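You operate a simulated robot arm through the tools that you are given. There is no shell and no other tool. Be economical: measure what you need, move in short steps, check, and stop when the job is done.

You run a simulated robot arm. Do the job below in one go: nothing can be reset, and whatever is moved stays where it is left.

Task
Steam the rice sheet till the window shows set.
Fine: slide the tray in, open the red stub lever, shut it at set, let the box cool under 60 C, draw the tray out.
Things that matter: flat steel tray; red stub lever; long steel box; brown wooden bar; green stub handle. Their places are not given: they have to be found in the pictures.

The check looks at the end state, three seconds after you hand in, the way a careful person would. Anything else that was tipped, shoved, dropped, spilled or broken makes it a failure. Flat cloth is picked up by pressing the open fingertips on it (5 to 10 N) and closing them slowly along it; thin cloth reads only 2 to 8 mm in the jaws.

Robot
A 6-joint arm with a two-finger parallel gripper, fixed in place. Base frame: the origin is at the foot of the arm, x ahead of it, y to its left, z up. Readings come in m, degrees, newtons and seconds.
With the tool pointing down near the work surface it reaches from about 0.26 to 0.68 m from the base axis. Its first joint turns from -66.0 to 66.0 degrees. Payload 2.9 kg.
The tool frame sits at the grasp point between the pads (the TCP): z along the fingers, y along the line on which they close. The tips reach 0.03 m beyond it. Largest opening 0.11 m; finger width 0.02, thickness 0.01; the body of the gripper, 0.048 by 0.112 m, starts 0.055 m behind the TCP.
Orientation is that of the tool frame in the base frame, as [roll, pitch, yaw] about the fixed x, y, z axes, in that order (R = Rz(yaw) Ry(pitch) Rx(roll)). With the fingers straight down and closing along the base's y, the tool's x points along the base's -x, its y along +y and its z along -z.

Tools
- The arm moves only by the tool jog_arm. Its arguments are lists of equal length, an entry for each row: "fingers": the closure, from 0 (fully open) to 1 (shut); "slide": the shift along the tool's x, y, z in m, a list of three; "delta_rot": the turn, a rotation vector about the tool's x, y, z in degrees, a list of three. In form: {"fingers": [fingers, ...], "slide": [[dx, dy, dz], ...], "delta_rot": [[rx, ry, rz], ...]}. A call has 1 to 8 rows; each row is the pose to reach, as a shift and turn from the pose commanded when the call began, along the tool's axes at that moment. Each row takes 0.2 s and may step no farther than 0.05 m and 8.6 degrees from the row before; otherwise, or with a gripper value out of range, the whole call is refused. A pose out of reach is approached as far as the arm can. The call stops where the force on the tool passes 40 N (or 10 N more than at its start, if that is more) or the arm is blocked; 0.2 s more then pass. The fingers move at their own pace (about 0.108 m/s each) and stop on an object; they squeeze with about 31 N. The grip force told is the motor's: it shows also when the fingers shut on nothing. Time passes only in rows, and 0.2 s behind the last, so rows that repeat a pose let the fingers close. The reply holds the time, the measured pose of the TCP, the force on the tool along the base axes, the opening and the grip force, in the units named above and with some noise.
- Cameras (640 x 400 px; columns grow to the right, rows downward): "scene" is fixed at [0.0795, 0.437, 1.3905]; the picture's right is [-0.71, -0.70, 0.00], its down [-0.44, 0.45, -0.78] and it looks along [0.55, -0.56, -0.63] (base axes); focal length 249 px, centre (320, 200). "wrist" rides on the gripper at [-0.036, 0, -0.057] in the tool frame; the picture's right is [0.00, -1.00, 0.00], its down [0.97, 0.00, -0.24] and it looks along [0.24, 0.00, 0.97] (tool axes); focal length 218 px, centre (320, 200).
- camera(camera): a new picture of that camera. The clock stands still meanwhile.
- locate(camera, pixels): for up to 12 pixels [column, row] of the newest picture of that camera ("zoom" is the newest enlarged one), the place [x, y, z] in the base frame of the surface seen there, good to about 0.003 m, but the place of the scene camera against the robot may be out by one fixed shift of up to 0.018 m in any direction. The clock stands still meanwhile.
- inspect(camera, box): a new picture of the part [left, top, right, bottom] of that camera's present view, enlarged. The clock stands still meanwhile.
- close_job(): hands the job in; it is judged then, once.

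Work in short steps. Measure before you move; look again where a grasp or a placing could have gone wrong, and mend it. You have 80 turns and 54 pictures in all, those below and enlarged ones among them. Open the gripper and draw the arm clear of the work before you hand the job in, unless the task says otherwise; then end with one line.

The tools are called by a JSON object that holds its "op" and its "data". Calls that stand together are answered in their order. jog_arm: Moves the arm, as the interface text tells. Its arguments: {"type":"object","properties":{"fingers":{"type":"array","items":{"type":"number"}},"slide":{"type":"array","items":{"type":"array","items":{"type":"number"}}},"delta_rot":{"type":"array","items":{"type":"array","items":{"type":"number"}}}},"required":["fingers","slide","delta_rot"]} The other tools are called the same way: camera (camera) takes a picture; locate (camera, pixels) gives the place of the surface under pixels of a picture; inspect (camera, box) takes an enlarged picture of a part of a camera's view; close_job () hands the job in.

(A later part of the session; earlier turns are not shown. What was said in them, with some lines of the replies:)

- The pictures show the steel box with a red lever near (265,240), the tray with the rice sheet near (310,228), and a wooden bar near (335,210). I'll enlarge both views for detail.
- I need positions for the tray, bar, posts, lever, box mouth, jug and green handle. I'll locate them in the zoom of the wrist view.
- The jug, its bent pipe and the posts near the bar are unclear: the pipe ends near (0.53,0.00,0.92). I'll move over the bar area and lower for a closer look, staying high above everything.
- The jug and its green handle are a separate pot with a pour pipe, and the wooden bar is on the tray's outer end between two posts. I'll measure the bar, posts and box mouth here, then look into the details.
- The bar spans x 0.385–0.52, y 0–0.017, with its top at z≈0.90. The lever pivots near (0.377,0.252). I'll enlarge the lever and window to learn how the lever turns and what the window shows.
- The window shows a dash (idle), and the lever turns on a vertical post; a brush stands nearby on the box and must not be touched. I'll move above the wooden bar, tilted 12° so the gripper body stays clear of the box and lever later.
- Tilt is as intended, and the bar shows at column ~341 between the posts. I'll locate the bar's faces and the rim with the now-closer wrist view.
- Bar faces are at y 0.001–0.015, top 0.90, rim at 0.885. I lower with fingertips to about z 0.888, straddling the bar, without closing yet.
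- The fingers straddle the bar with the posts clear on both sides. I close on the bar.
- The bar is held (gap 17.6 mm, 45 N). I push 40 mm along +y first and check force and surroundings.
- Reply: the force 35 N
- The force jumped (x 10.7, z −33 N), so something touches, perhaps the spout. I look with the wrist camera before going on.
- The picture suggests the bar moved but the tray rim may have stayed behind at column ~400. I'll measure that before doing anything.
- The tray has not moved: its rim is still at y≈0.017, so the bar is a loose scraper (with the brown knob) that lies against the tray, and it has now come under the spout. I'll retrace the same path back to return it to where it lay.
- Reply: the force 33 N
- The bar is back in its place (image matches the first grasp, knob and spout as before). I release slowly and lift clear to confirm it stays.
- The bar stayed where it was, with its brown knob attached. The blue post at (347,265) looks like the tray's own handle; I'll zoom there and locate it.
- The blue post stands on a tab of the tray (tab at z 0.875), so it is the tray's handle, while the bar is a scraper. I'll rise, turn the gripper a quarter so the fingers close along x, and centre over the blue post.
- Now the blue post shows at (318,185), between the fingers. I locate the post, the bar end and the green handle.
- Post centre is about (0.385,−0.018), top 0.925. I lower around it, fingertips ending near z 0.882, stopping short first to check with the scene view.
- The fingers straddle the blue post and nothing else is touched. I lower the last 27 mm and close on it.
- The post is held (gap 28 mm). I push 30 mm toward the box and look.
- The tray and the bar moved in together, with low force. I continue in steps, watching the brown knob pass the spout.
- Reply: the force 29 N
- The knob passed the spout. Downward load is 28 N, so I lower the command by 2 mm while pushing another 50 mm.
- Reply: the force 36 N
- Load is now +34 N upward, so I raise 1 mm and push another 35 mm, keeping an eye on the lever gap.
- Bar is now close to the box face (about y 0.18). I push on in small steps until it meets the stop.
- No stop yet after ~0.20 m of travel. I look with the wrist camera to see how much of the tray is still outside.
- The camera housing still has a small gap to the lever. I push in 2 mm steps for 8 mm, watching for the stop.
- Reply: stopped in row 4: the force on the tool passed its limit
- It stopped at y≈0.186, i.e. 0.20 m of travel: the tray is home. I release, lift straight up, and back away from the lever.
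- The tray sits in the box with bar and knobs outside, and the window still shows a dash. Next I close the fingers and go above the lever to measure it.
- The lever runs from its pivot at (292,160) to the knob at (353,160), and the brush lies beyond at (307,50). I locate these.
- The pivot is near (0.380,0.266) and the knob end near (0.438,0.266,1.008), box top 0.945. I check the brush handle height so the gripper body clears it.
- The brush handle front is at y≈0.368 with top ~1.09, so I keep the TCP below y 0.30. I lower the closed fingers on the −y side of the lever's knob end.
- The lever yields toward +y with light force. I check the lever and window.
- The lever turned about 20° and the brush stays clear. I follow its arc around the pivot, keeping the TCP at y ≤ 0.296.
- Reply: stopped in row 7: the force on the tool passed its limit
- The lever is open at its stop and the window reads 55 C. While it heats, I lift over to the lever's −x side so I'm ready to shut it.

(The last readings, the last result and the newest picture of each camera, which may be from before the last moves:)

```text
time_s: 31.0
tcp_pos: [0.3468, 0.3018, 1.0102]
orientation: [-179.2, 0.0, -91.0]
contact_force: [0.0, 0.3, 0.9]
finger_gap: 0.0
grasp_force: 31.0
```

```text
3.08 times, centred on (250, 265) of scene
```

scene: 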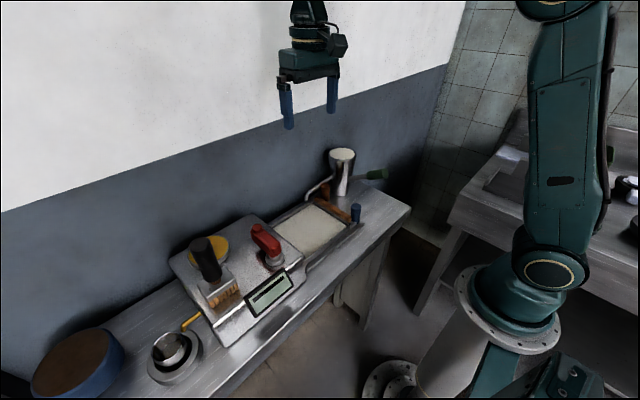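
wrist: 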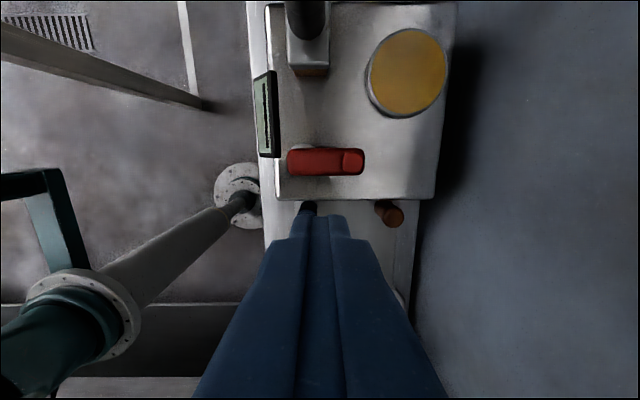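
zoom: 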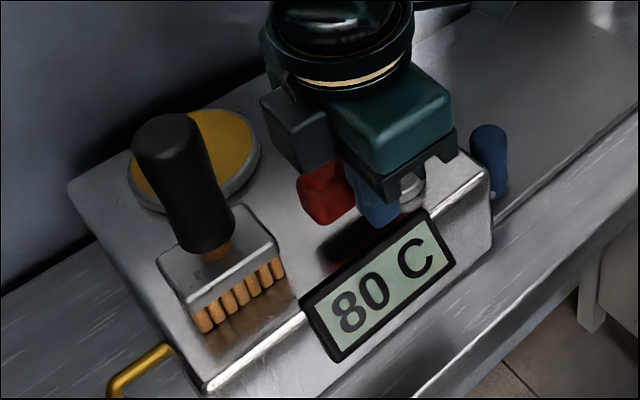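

80 C and rising; the gripper is ready on the lever's −x side, housing clear of the brush. I wait 1.8 s and look.

{"op": "jog_arm", "data": {"fingers": [1, 1, 1, 1, 1, 1, 1, 1], "slide": [[0, 0, 0], [0, 0, 0], [0, 0, 0], [0, 0, 0], [0, 0, 0], [0, 0, 0], [0, 0, 0], [0, 0, 0]], "delta_rot": [[0, 0, 0], [0, 0, 0], [0, 0, 0], [0, 0, 0], [0, 0, 0], [0, 0, 0], [0, 0, 0], [0, 0, 0]]}}

{"op": "inspect", "data": {"camera": "scene", "box": [230, 240, 310, 325]}}

```text
time_s: 32.8
tcp_pos: [0.3478, 0.3016, 1.0104]
orientation: [-179.1, 0.1, -91.1]
contact_force: [1.2, -0.7, 0.4]
finger_gap: 0.0001
grasp_force: 31.2
```

```text
4.71 times, centred on (270, 282) of scene
```

zoom: 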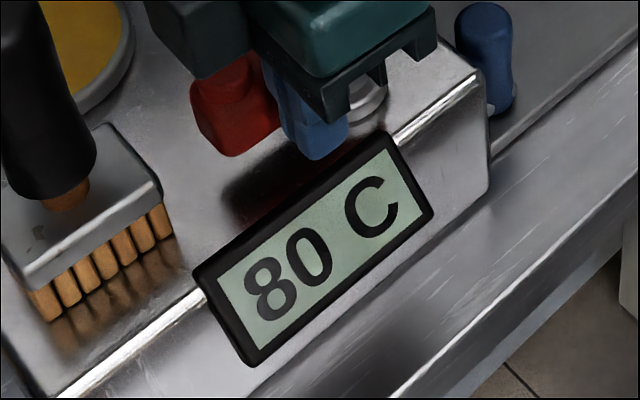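

Still 80 C. I wait two more calls (3.6 s) and look.

{"op": "jog_arm", "data": {"fingers": [1, 1, 1, 1, 1, 1, 1, 1], "slide": [[0, 0, 0], [0, 0, 0], [0, 0, 0], [0, 0, 0], [0, 0, 0], [0, 0, 0], [0, 0, 0], [0, 0, 0]], "delta_rot": [[0, 0, 0], [0, 0, 0], [0, 0, 0], [0, 0, 0], [0, 0, 0], [0, 0, 0], [0, 0, 0], [0, 0, 0]]}}

{"op": "jog_arm", "data": {"fingers": [1, 1, 1, 1, 1, 1], "slide": [[0, 0, 0], [0, 0, 0], [0, 0, 0], [0, 0, 0], [0, 0, 0], [0, 0, 0]], "delta_rot": [[0, 0, 0], [0, 0, 0], [0, 0, 0], [0, 0, 0], [0, 0, 0], [0, 0, 0]]}}

{"op": "inspect", "data": {"camera": "scene", "box": [230, 240, 310, 325]}}

```text
time_s: 34.6
tcp_pos: [0.3494, 0.301, 1.0102]
orientation: [-179.2, 0.1, -91.1]
contact_force: [-0.2, -0.7, -0.1]
finger_gap: 0.0
grasp_force: 31.2
```

```text
time_s: 36.0
tcp_pos: [0.348, 0.3016, 1.0096]
orientation: [-179.2, 0.0, -91.0]
contact_force: [-0.1, 0.3, -0.1]
finger_gap: 0.0
grasp_force: 30.9
```

```text
4.71 times, centred on (270, 282) of scene
```

zoom: 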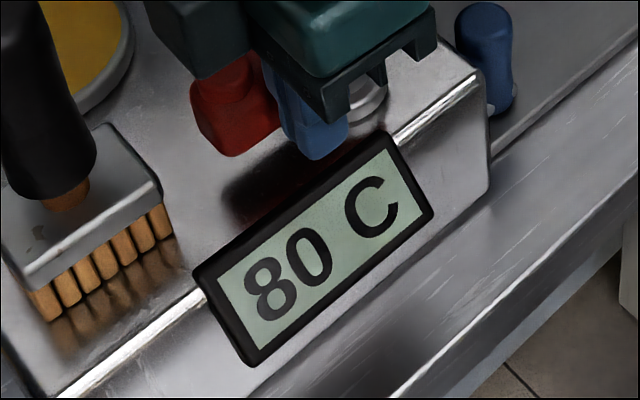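

Still 80 C at 36 s. I wait another ~3.6 s and look.

{"op": "jog_arm", "data": {"fingers": [1, 1, 1, 1, 1, 1, 1, 1], "slide": [[0, 0, 0], [0, 0, 0], [0, 0, 0], [0, 0, 0], [0, 0, 0], [0, 0, 0], [0, 0, 0], [0, 0, 0]], "delta_rot": [[0, 0, 0], [0, 0, 0], [0, 0, 0], [0, 0, 0], [0, 0, 0], [0, 0, 0], [0, 0, 0], [0, 0, 0]]}}

{"op": "jog_arm", "data": {"fingers": [1, 1, 1, 1, 1, 1, 1, 1], "slide": [[0, 0, 0], [0, 0, 0], [0, 0, 0], [0, 0, 0], [0, 0, 0], [0, 0, 0], [0, 0, 0], [0, 0, 0]], "delta_rot": [[0, 0, 0], [0, 0, 0], [0, 0, 0], [0, 0, 0], [0, 0, 0], [0, 0, 0], [0, 0, 0], [0, 0, 0]]}}

{"op": "inspect", "data": {"camera": "scene", "box": [230, 240, 310, 325]}}

```text
time_s: 37.8
tcp_pos: [0.3493, 0.3019, 1.0093]
orientation: [-179.2, 0.0, -91.0]
contact_force: [-0.3, -0.9, 0.3]
finger_gap: 0.0
grasp_force: 30.7
```

```text
time_s: 39.6
tcp_pos: [0.3484, 0.3018, 1.0105]
orientation: [-179.2, 0.0, -90.9]
contact_force: [0.1, 0.1, -0.8]
finger_gap: 0.0
grasp_force: 30.8
```

```text
4.71 times, centred on (270, 282) of scene
```

zoom: 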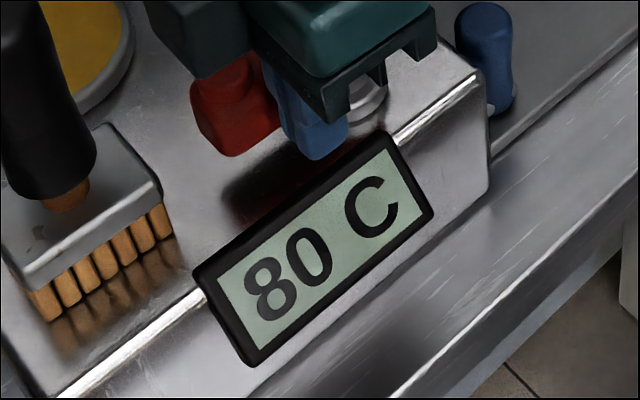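

Still 80 C at 39.6 s. I wait about 5.4 s more.

{"op": "jog_arm", "data": {"fingers": [1, 1, 1, 1, 1, 1, 1, 1], "slide": [[0, 0, 0], [0, 0, 0], [0, 0, 0], [0, 0, 0], [0, 0, 0], [0, 0, 0], [0, 0, 0], [0, 0, 0]], "delta_rot": [[0, 0, 0], [0, 0, 0], [0, 0, 0], [0, 0, 0], [0, 0, 0], [0, 0, 0], [0, 0, 0], [0, 0, 0]]}}

{"op": "jog_arm", "data": {"fingers": [1, 1, 1, 1, 1, 1, 1, 1], "slide": [[0, 0, 0], [0, 0, 0], [0, 0, 0], [0, 0, 0], [0, 0, 0], [0, 0, 0], [0, 0, 0], [0, 0, 0]], "delta_rot": [[0, 0, 0], [0, 0, 0], [0, 0, 0], [0, 0, 0], [0, 0, 0], [0, 0, 0], [0, 0, 0], [0, 0, 0]]}}

{"op": "jog_arm", "data": {"fingers": [1, 1, 1, 1, 1, 1, 1, 1], "slide": [[0, 0, 0], [0, 0, 0], [0, 0, 0], [0, 0, 0], [0, 0, 0], [0, 0, 0], [0, 0, 0], [0, 0, 0]], "delta_rot": [[0, 0, 0], [0, 0, 0], [0, 0, 0], [0, 0, 0], [0, 0, 0], [0, 0, 0], [0, 0, 0], [0, 0, 0]]}}

{"op": "inspect", "data": {"camera": "scene", "box": [230, 240, 310, 325]}}

```text
time_s: 41.4
tcp_pos: [0.3491, 0.3025, 1.01]
orientation: [-179.1, -0.1, -91.0]
contact_force: [-0.3, 0.0, 0.1]
finger_gap: 0.0
grasp_force: 30.8
```

```text
time_s: 43.2
tcp_pos: [0.3486, 0.3015, 1.0101]
orientation: [-179.2, 0.0, -91.1]
contact_force: [0.2, 0.5, 0.3]
finger_gap: 0.0
grasp_force: 30.7
```

```text
time_s: 45.0
tcp_pos: [0.348, 0.3011, 1.0097]
orientation: [-179.1, 0.0, -90.9]
contact_force: [0.3, 0.0, 0.3]
finger_gap: 0.0
grasp_force: 30.5
```

```text
4.71 times, centred on (270, 282) of scene
```

zoom: 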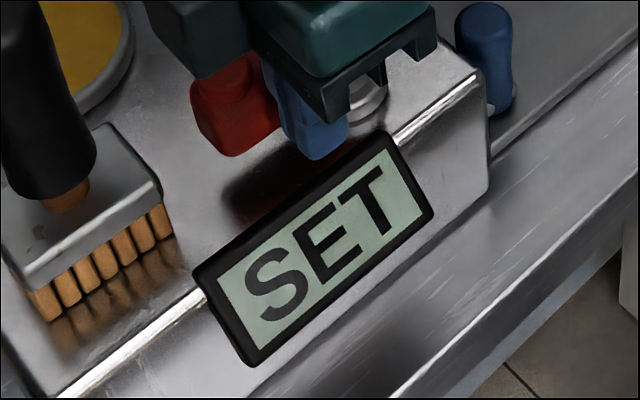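

The window shows SET. I shut the lever now, following its arc back.

{"op": "jog_arm", "data": {"fingers": [1, 1, 1, 1, 1, 1, 1, 1], "slide": [[-0.001, -0.014, 0], [-0.001, -0.028, 0], [-0.002, -0.043, 0], [-0.001, -0.057, 0], [0.003, -0.07, 0], [0.008, -0.08, 0], [0.013, -0.086, 0], [0.019, -0.087, 0]], "delta_rot": [[0, 0, 0], [0, 0, 0], [0, 0, 0], [0, 0, 0], [0, 0, 0], [0, 0, 0], [0, 0, 0], [0, 0, 0]]}}

{"op": "inspect", "data": {"camera": "scene", "box": [170, 200, 330, 330]}}

```text
time_s: 46.9
tcp_pos: [0.4347, 0.2886, 1.0142]
orientation: [-179.0, 0.5, -89.7]
contact_force: [-2.3, 10.0, -2.6]
finger_gap: 0.0002
grasp_force: 30.9
stopped in row 8: the force on the tool passed its limit (the readings are from after the stop); the commanded pose is now the measured one
```

```text
3.08 times, centred on (250, 265) of scene
```

zoom: 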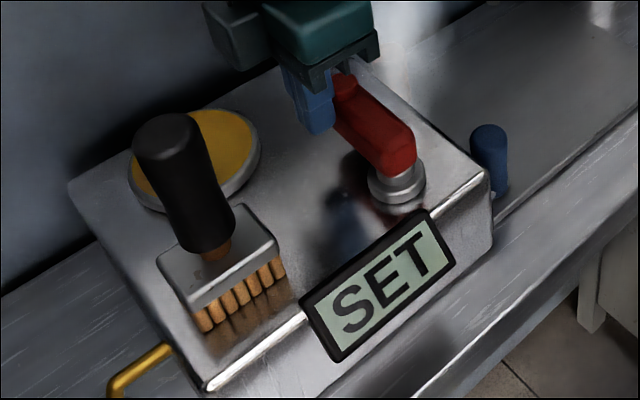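

The lever is back against its closed stop. I lift off and move above the blue post while the box cools.

{"op": "jog_arm", "data": {"fingers": [1, 1, 1, 1, 0.7, 0.4, 0.4, 0.4], "slide": [[-0.004, 0, 0], [-0.004, 0, -0.04], [-0.004, 0, -0.08], [0.03, 0.02, -0.085], [0.065, 0.04, -0.085], [0.09, 0.05, -0.085], [0.1045, 0.05, -0.085], [0.1045, 0.05, -0.085]], "delta_rot": [[0, 0, 0], [0, 0, 0], [0, 0, 0], [0, 0, 0], [0, 0, 0], [0, 0, 0], [0, 0, 0], [0, 0, 0]]}}

{"op": "jog_arm", "data": {"fingers": [0.4, 0.4, 0.4, 0.4, 0.4, 0.4, 0.4, 0.4], "slide": [[0, 0, 0], [0, 0, 0], [0, 0, 0], [0, 0, 0], [0, 0, 0], [0, 0, 0], [0, 0, 0], [0, 0, 0]], "delta_rot": [[0, 0, 0], [0, 0, 0], [0, 0, 0], [0, 0, 0], [0, 0, 0], [0, 0, 0], [0, 0, 0], [0, 0, 0]]}}

{"op": "inspect", "data": {"camera": "scene", "box": [170, 170, 350, 330]}}

```text
time_s: 48.7
tcp_pos: [0.3843, 0.1822, 1.0982]
orientation: [-179.1, 0.4, -90.0]
contact_force: [-0.3, 0.3, -0.1]
finger_gap: 0.0661
grasp_force: 0.0
```

```text
time_s: 50.5
tcp_pos: [0.3852, 0.1819, 1.0979]
orientation: [-179.0, 0.6, -90.0]
contact_force: [0.2, -0.7, 0.1]
finger_gap: 0.066
grasp_force: 0.0
```

```text
2.50 times, centred on (260, 250) of scene
```

zoom: 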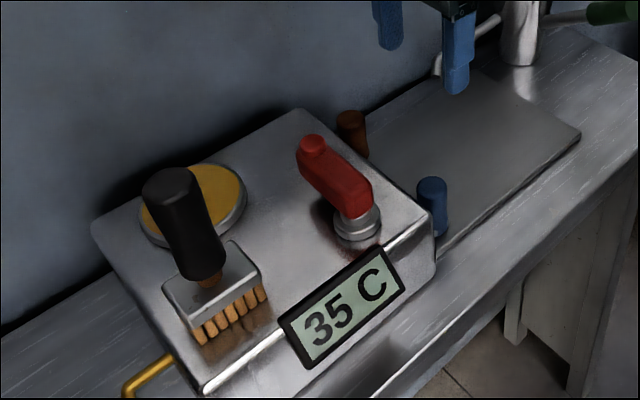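

The window reads 35 C, under 60, and the lever looks shut. I descend around the blue post, checking position before the last part.

{"op": "jog_arm", "data": {"fingers": [0.4, 0.4, 0.4, 0.4, 0.4], "slide": [[-0.002, 0, 0.045], [-0.002, 0, 0.09], [-0.002, 0, 0.13], [-0.002, 0, 0.15], [-0.002, 0, 0.15]], "delta_rot": [[0, 0, 0], [0, 0, 0], [0, 0, 0], [0, 0, 0], [0, 0, 0]]}}

{"op": "camera", "data": {"camera": "wrist"}}

```text
time_s: 51.7
tcp_pos: [0.385, 0.1848, 0.9472]
orientation: [-179.1, 0.5, -90.0]
contact_force: [-0.5, -0.6, -0.1]
finger_gap: 0.0662
grasp_force: 0.1
```

```text
10 pictures are left
```

wrist: 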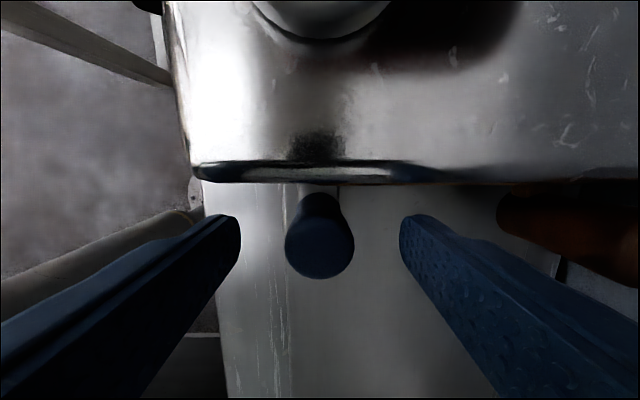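

The post is centred between the fingers. I lower 35 mm and close.

{"op": "jog_arm", "data": {"fingers": [0.4, 0.4, 0.7, 1, 1, 1], "slide": [[0, 0, 0.02], [0, 0, 0.035], [0, 0, 0.035], [0, 0, 0.035], [0, 0, 0.035], [0, 0, 0.035]], "delta_rot": [[0, 0, 0], [0, 0, 0], [0, 0, 0], [0, 0, 0], [0, 0, 0], [0, 0, 0]]}}

{"op": "jog_arm", "data": {"fingers": [1, 1, 1, 1, 1], "slide": [[0.01, 0, 0], [0.02, 0, 0], [0.03, 0, 0], [0.04, 0, 0], [0.05, 0, 0]], "delta_rot": [[0, 0, 0], [0, 0, 0], [0, 0, 0], [0, 0, 0], [0, 0, 0]]}}

{"op": "inspect", "data": {"camera": "scene", "box": [200, 150, 380, 310]}}

```text
time_s: 53.1
tcp_pos: [0.3855, 0.1865, 0.9121]
orientation: [-179.2, 0.4, -90.0]
contact_force: [-12.5, 0.7, 0.7]
finger_gap: 0.0289
grasp_force: 45.3
```

```text
time_s: 54.3
tcp_pos: [0.3849, 0.1349, 0.9133]
orientation: [-179.3, 0.5, -90.0]
contact_force: [-22.2, 4.8, 31.8]
finger_gap: 0.0286
grasp_force: 44.8
```

```text
2.50 times, centred on (290, 230) of scene
```

zoom: 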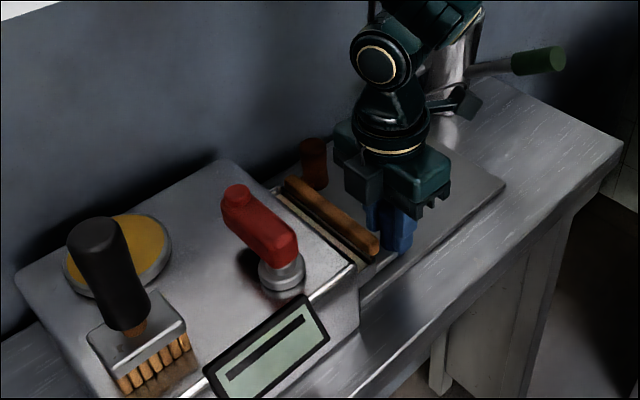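

The tray comes out with the bar following. Load is 32 N up and −22 N sideways, so I ease 1.5 mm up and 0.7 mm to −x while drawing on.

{"op": "jog_arm", "data": {"fingers": [1, 1, 1, 1, 1, 1, 1], "slide": [[0, 0.0007, -0.001], [0.01, 0.0007, -0.0013], [0.02, 0.0007, -0.0015], [0.03, 0.0007, -0.0016], [0.04, 0.0007, -0.0018], [0.05, 0.0007, -0.002], [0.06, 0.0007, -0.0021]], "delta_rot": [[0, 0, 0], [0, 0, 0], [0, 0, 0], [0, 0, 0], [0, 0, 0], [0, 0, 0], [0, 0, 0]]}}

```text
time_s: 55.9
tcp_pos: [0.3853, 0.0751, 0.9125]
orientation: [-179.5, 0.3, -89.9]
contact_force: [-12.9, 5.3, -16.5]
finger_gap: 0.0286
grasp_force: 45.1
```

Loads are fine. I continue another 60 mm toward the start position.

{"op": "jog_arm", "data": {"fingers": [1, 1, 1, 1, 1, 1], "slide": [[0.01, 0.0003, 0.0004], [0.02, 0.0003, 0.0003], [0.03, 0.0003, 0.0002], [0.04, 0.0003, 0], [0.05, 0.0003, -0.0002], [0.06, 0.0003, -0.0003]], "delta_rot": [[0, 0, 0], [0, 0, 0], [0, 0, 0], [0, 0, 0], [0, 0, 0], [0, 0, 0]]}}

{"op": "inspect", "data": {"camera": "scene", "box": [220, 130, 400, 270]}}

```text
time_s: 57.3
tcp_pos: [0.3847, 0.0155, 0.9121]
orientation: [-179.4, 0.4, -90.0]
contact_force: [-10.9, 4.9, -21.5]
finger_gap: 0.0284
grasp_force: 44.4
```

```text
2.86 times, centred on (310, 200) of scene
```

zoom: 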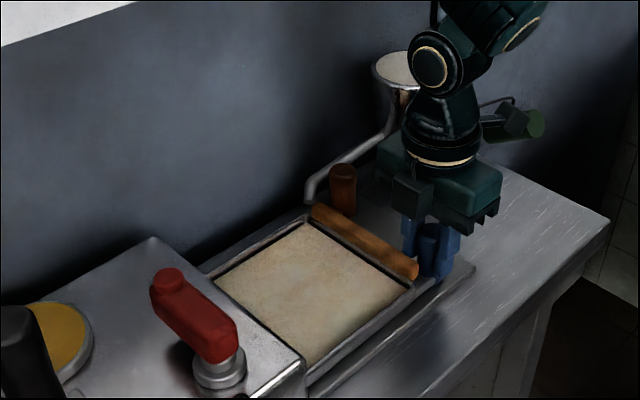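

The sheet is set and all parts came along. I draw the last 31 mm back to the starting position.

{"op": "jog_arm", "data": {"fingers": [1, 1, 1, 1, 1], "slide": [[0.01, 0, 0.0002], [0.02, 0, 0], [0.027, 0, 0], [0.031, 0, 0], [0.032, 0, 0]], "delta_rot": [[0, 0, 0], [0, 0, 0], [0, 0, 0], [0, 0, 0], [0, 0, 0]]}}

```text
time_s: 58.5
tcp_pos: [0.3856, -0.0146, 0.9117]
orientation: [-179.4, 0.6, -89.8]
contact_force: [-13.3, 19.5, -10.5]
finger_gap: 0.0286
grasp_force: 45.9
```

The y force rose to 19 N, so the tray is at its outer stop. I release, lift straight up well clear, and check.

{"op": "jog_arm", "data": {"fingers": [0.8, 0.5, 0.4, 0.4], "slide": [[0, 0, 0], [0, 0, 0], [0, 0, 0], [0, 0, 0]], "delta_rot": [[0, 0, 0], [0, 0, 0], [0, 0, 0], [0, 0, 0]]}}

{"op": "jog_arm", "data": {"fingers": [0.4, 0.4, 0.4, 0.4, 0.2, 0, 0, 0], "slide": [[0, 0, -0.03], [0, 0, -0.07], [0, 0, -0.11], [0, 0, -0.15], [-0.01, 0, -0.19], [-0.03, 0, -0.23], [-0.05, 0, -0.26], [-0.05, 0, -0.26]], "delta_rot": [[0, 0, 0], [0, 0, 0], [0, 0, 0], [0, 0, 0], [0, 0, 0], [0, 0, 0], [0, 0, 0], [0, 0, 0]]}}

{"op": "camera", "data": {"camera": "scene"}}

{"op": "camera", "data": {"camera": "wrist"}}

```text
time_s: 59.5
tcp_pos: [0.3873, -0.0167, 0.9127]
orientation: [-179.0, 0.4, -90.0]
contact_force: [-1.0, 0.5, 0.2]
finger_gap: 0.066
grasp_force: 0.0
```

```text
time_s: 61.3
tcp_pos: [0.3798, 0.0315, 1.1733]
orientation: [-179.1, 0.3, -89.8]
contact_force: [0.2, 0.4, -0.3]
finger_gap: 0.1102
grasp_force: 0.1
```

```text
7 pictures are left
```

scene: 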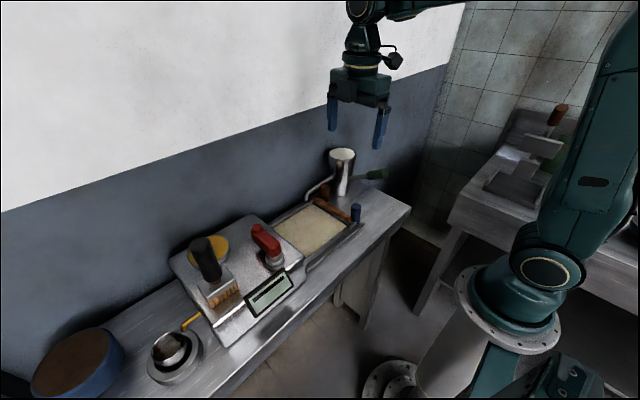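

```text
6 pictures are left
```

wrist: 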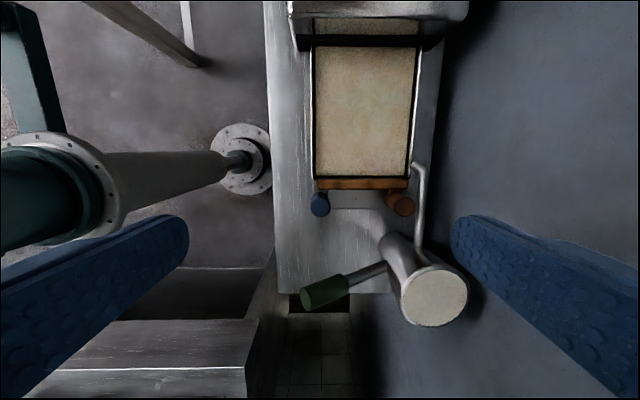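

Everything matches the starting layout, with the sheet set, lever shut and window back to the dash. I do a last position check of bar, posts and lever.

{"op": "locate", "data": {"camera": "wrist", "pixels": [[360, 184], [319, 203], [400, 203], [360, 100], [360, 177]]}}

{"op": "locate", "data": {"camera": "scene", "pixels": [[335, 210], [356, 210], [325, 189], [256, 229], [270, 245]]}}

```text
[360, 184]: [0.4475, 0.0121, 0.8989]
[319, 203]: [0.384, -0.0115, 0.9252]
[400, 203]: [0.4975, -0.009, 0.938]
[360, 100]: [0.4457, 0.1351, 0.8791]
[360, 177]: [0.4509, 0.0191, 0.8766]
```

```text
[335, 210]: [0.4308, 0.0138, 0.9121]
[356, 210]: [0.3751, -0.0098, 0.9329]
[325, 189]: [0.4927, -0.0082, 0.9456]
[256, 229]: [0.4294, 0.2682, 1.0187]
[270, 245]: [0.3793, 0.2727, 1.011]
```

The positions match the start readings within noise, and the gripper is open and clear of the work, so I hand in.

{"op": "close_job", "data": {}}

```text
The job is handed in.
```

The rice sheet was steamed until the window showed SET; I shut the lever, drew the tray out with the box at 35 C, and handed in with everything within a few mm of its start. I first gripped the loose wooden bar by mistake, moved it about 40 mm over the sheet, and put it back.
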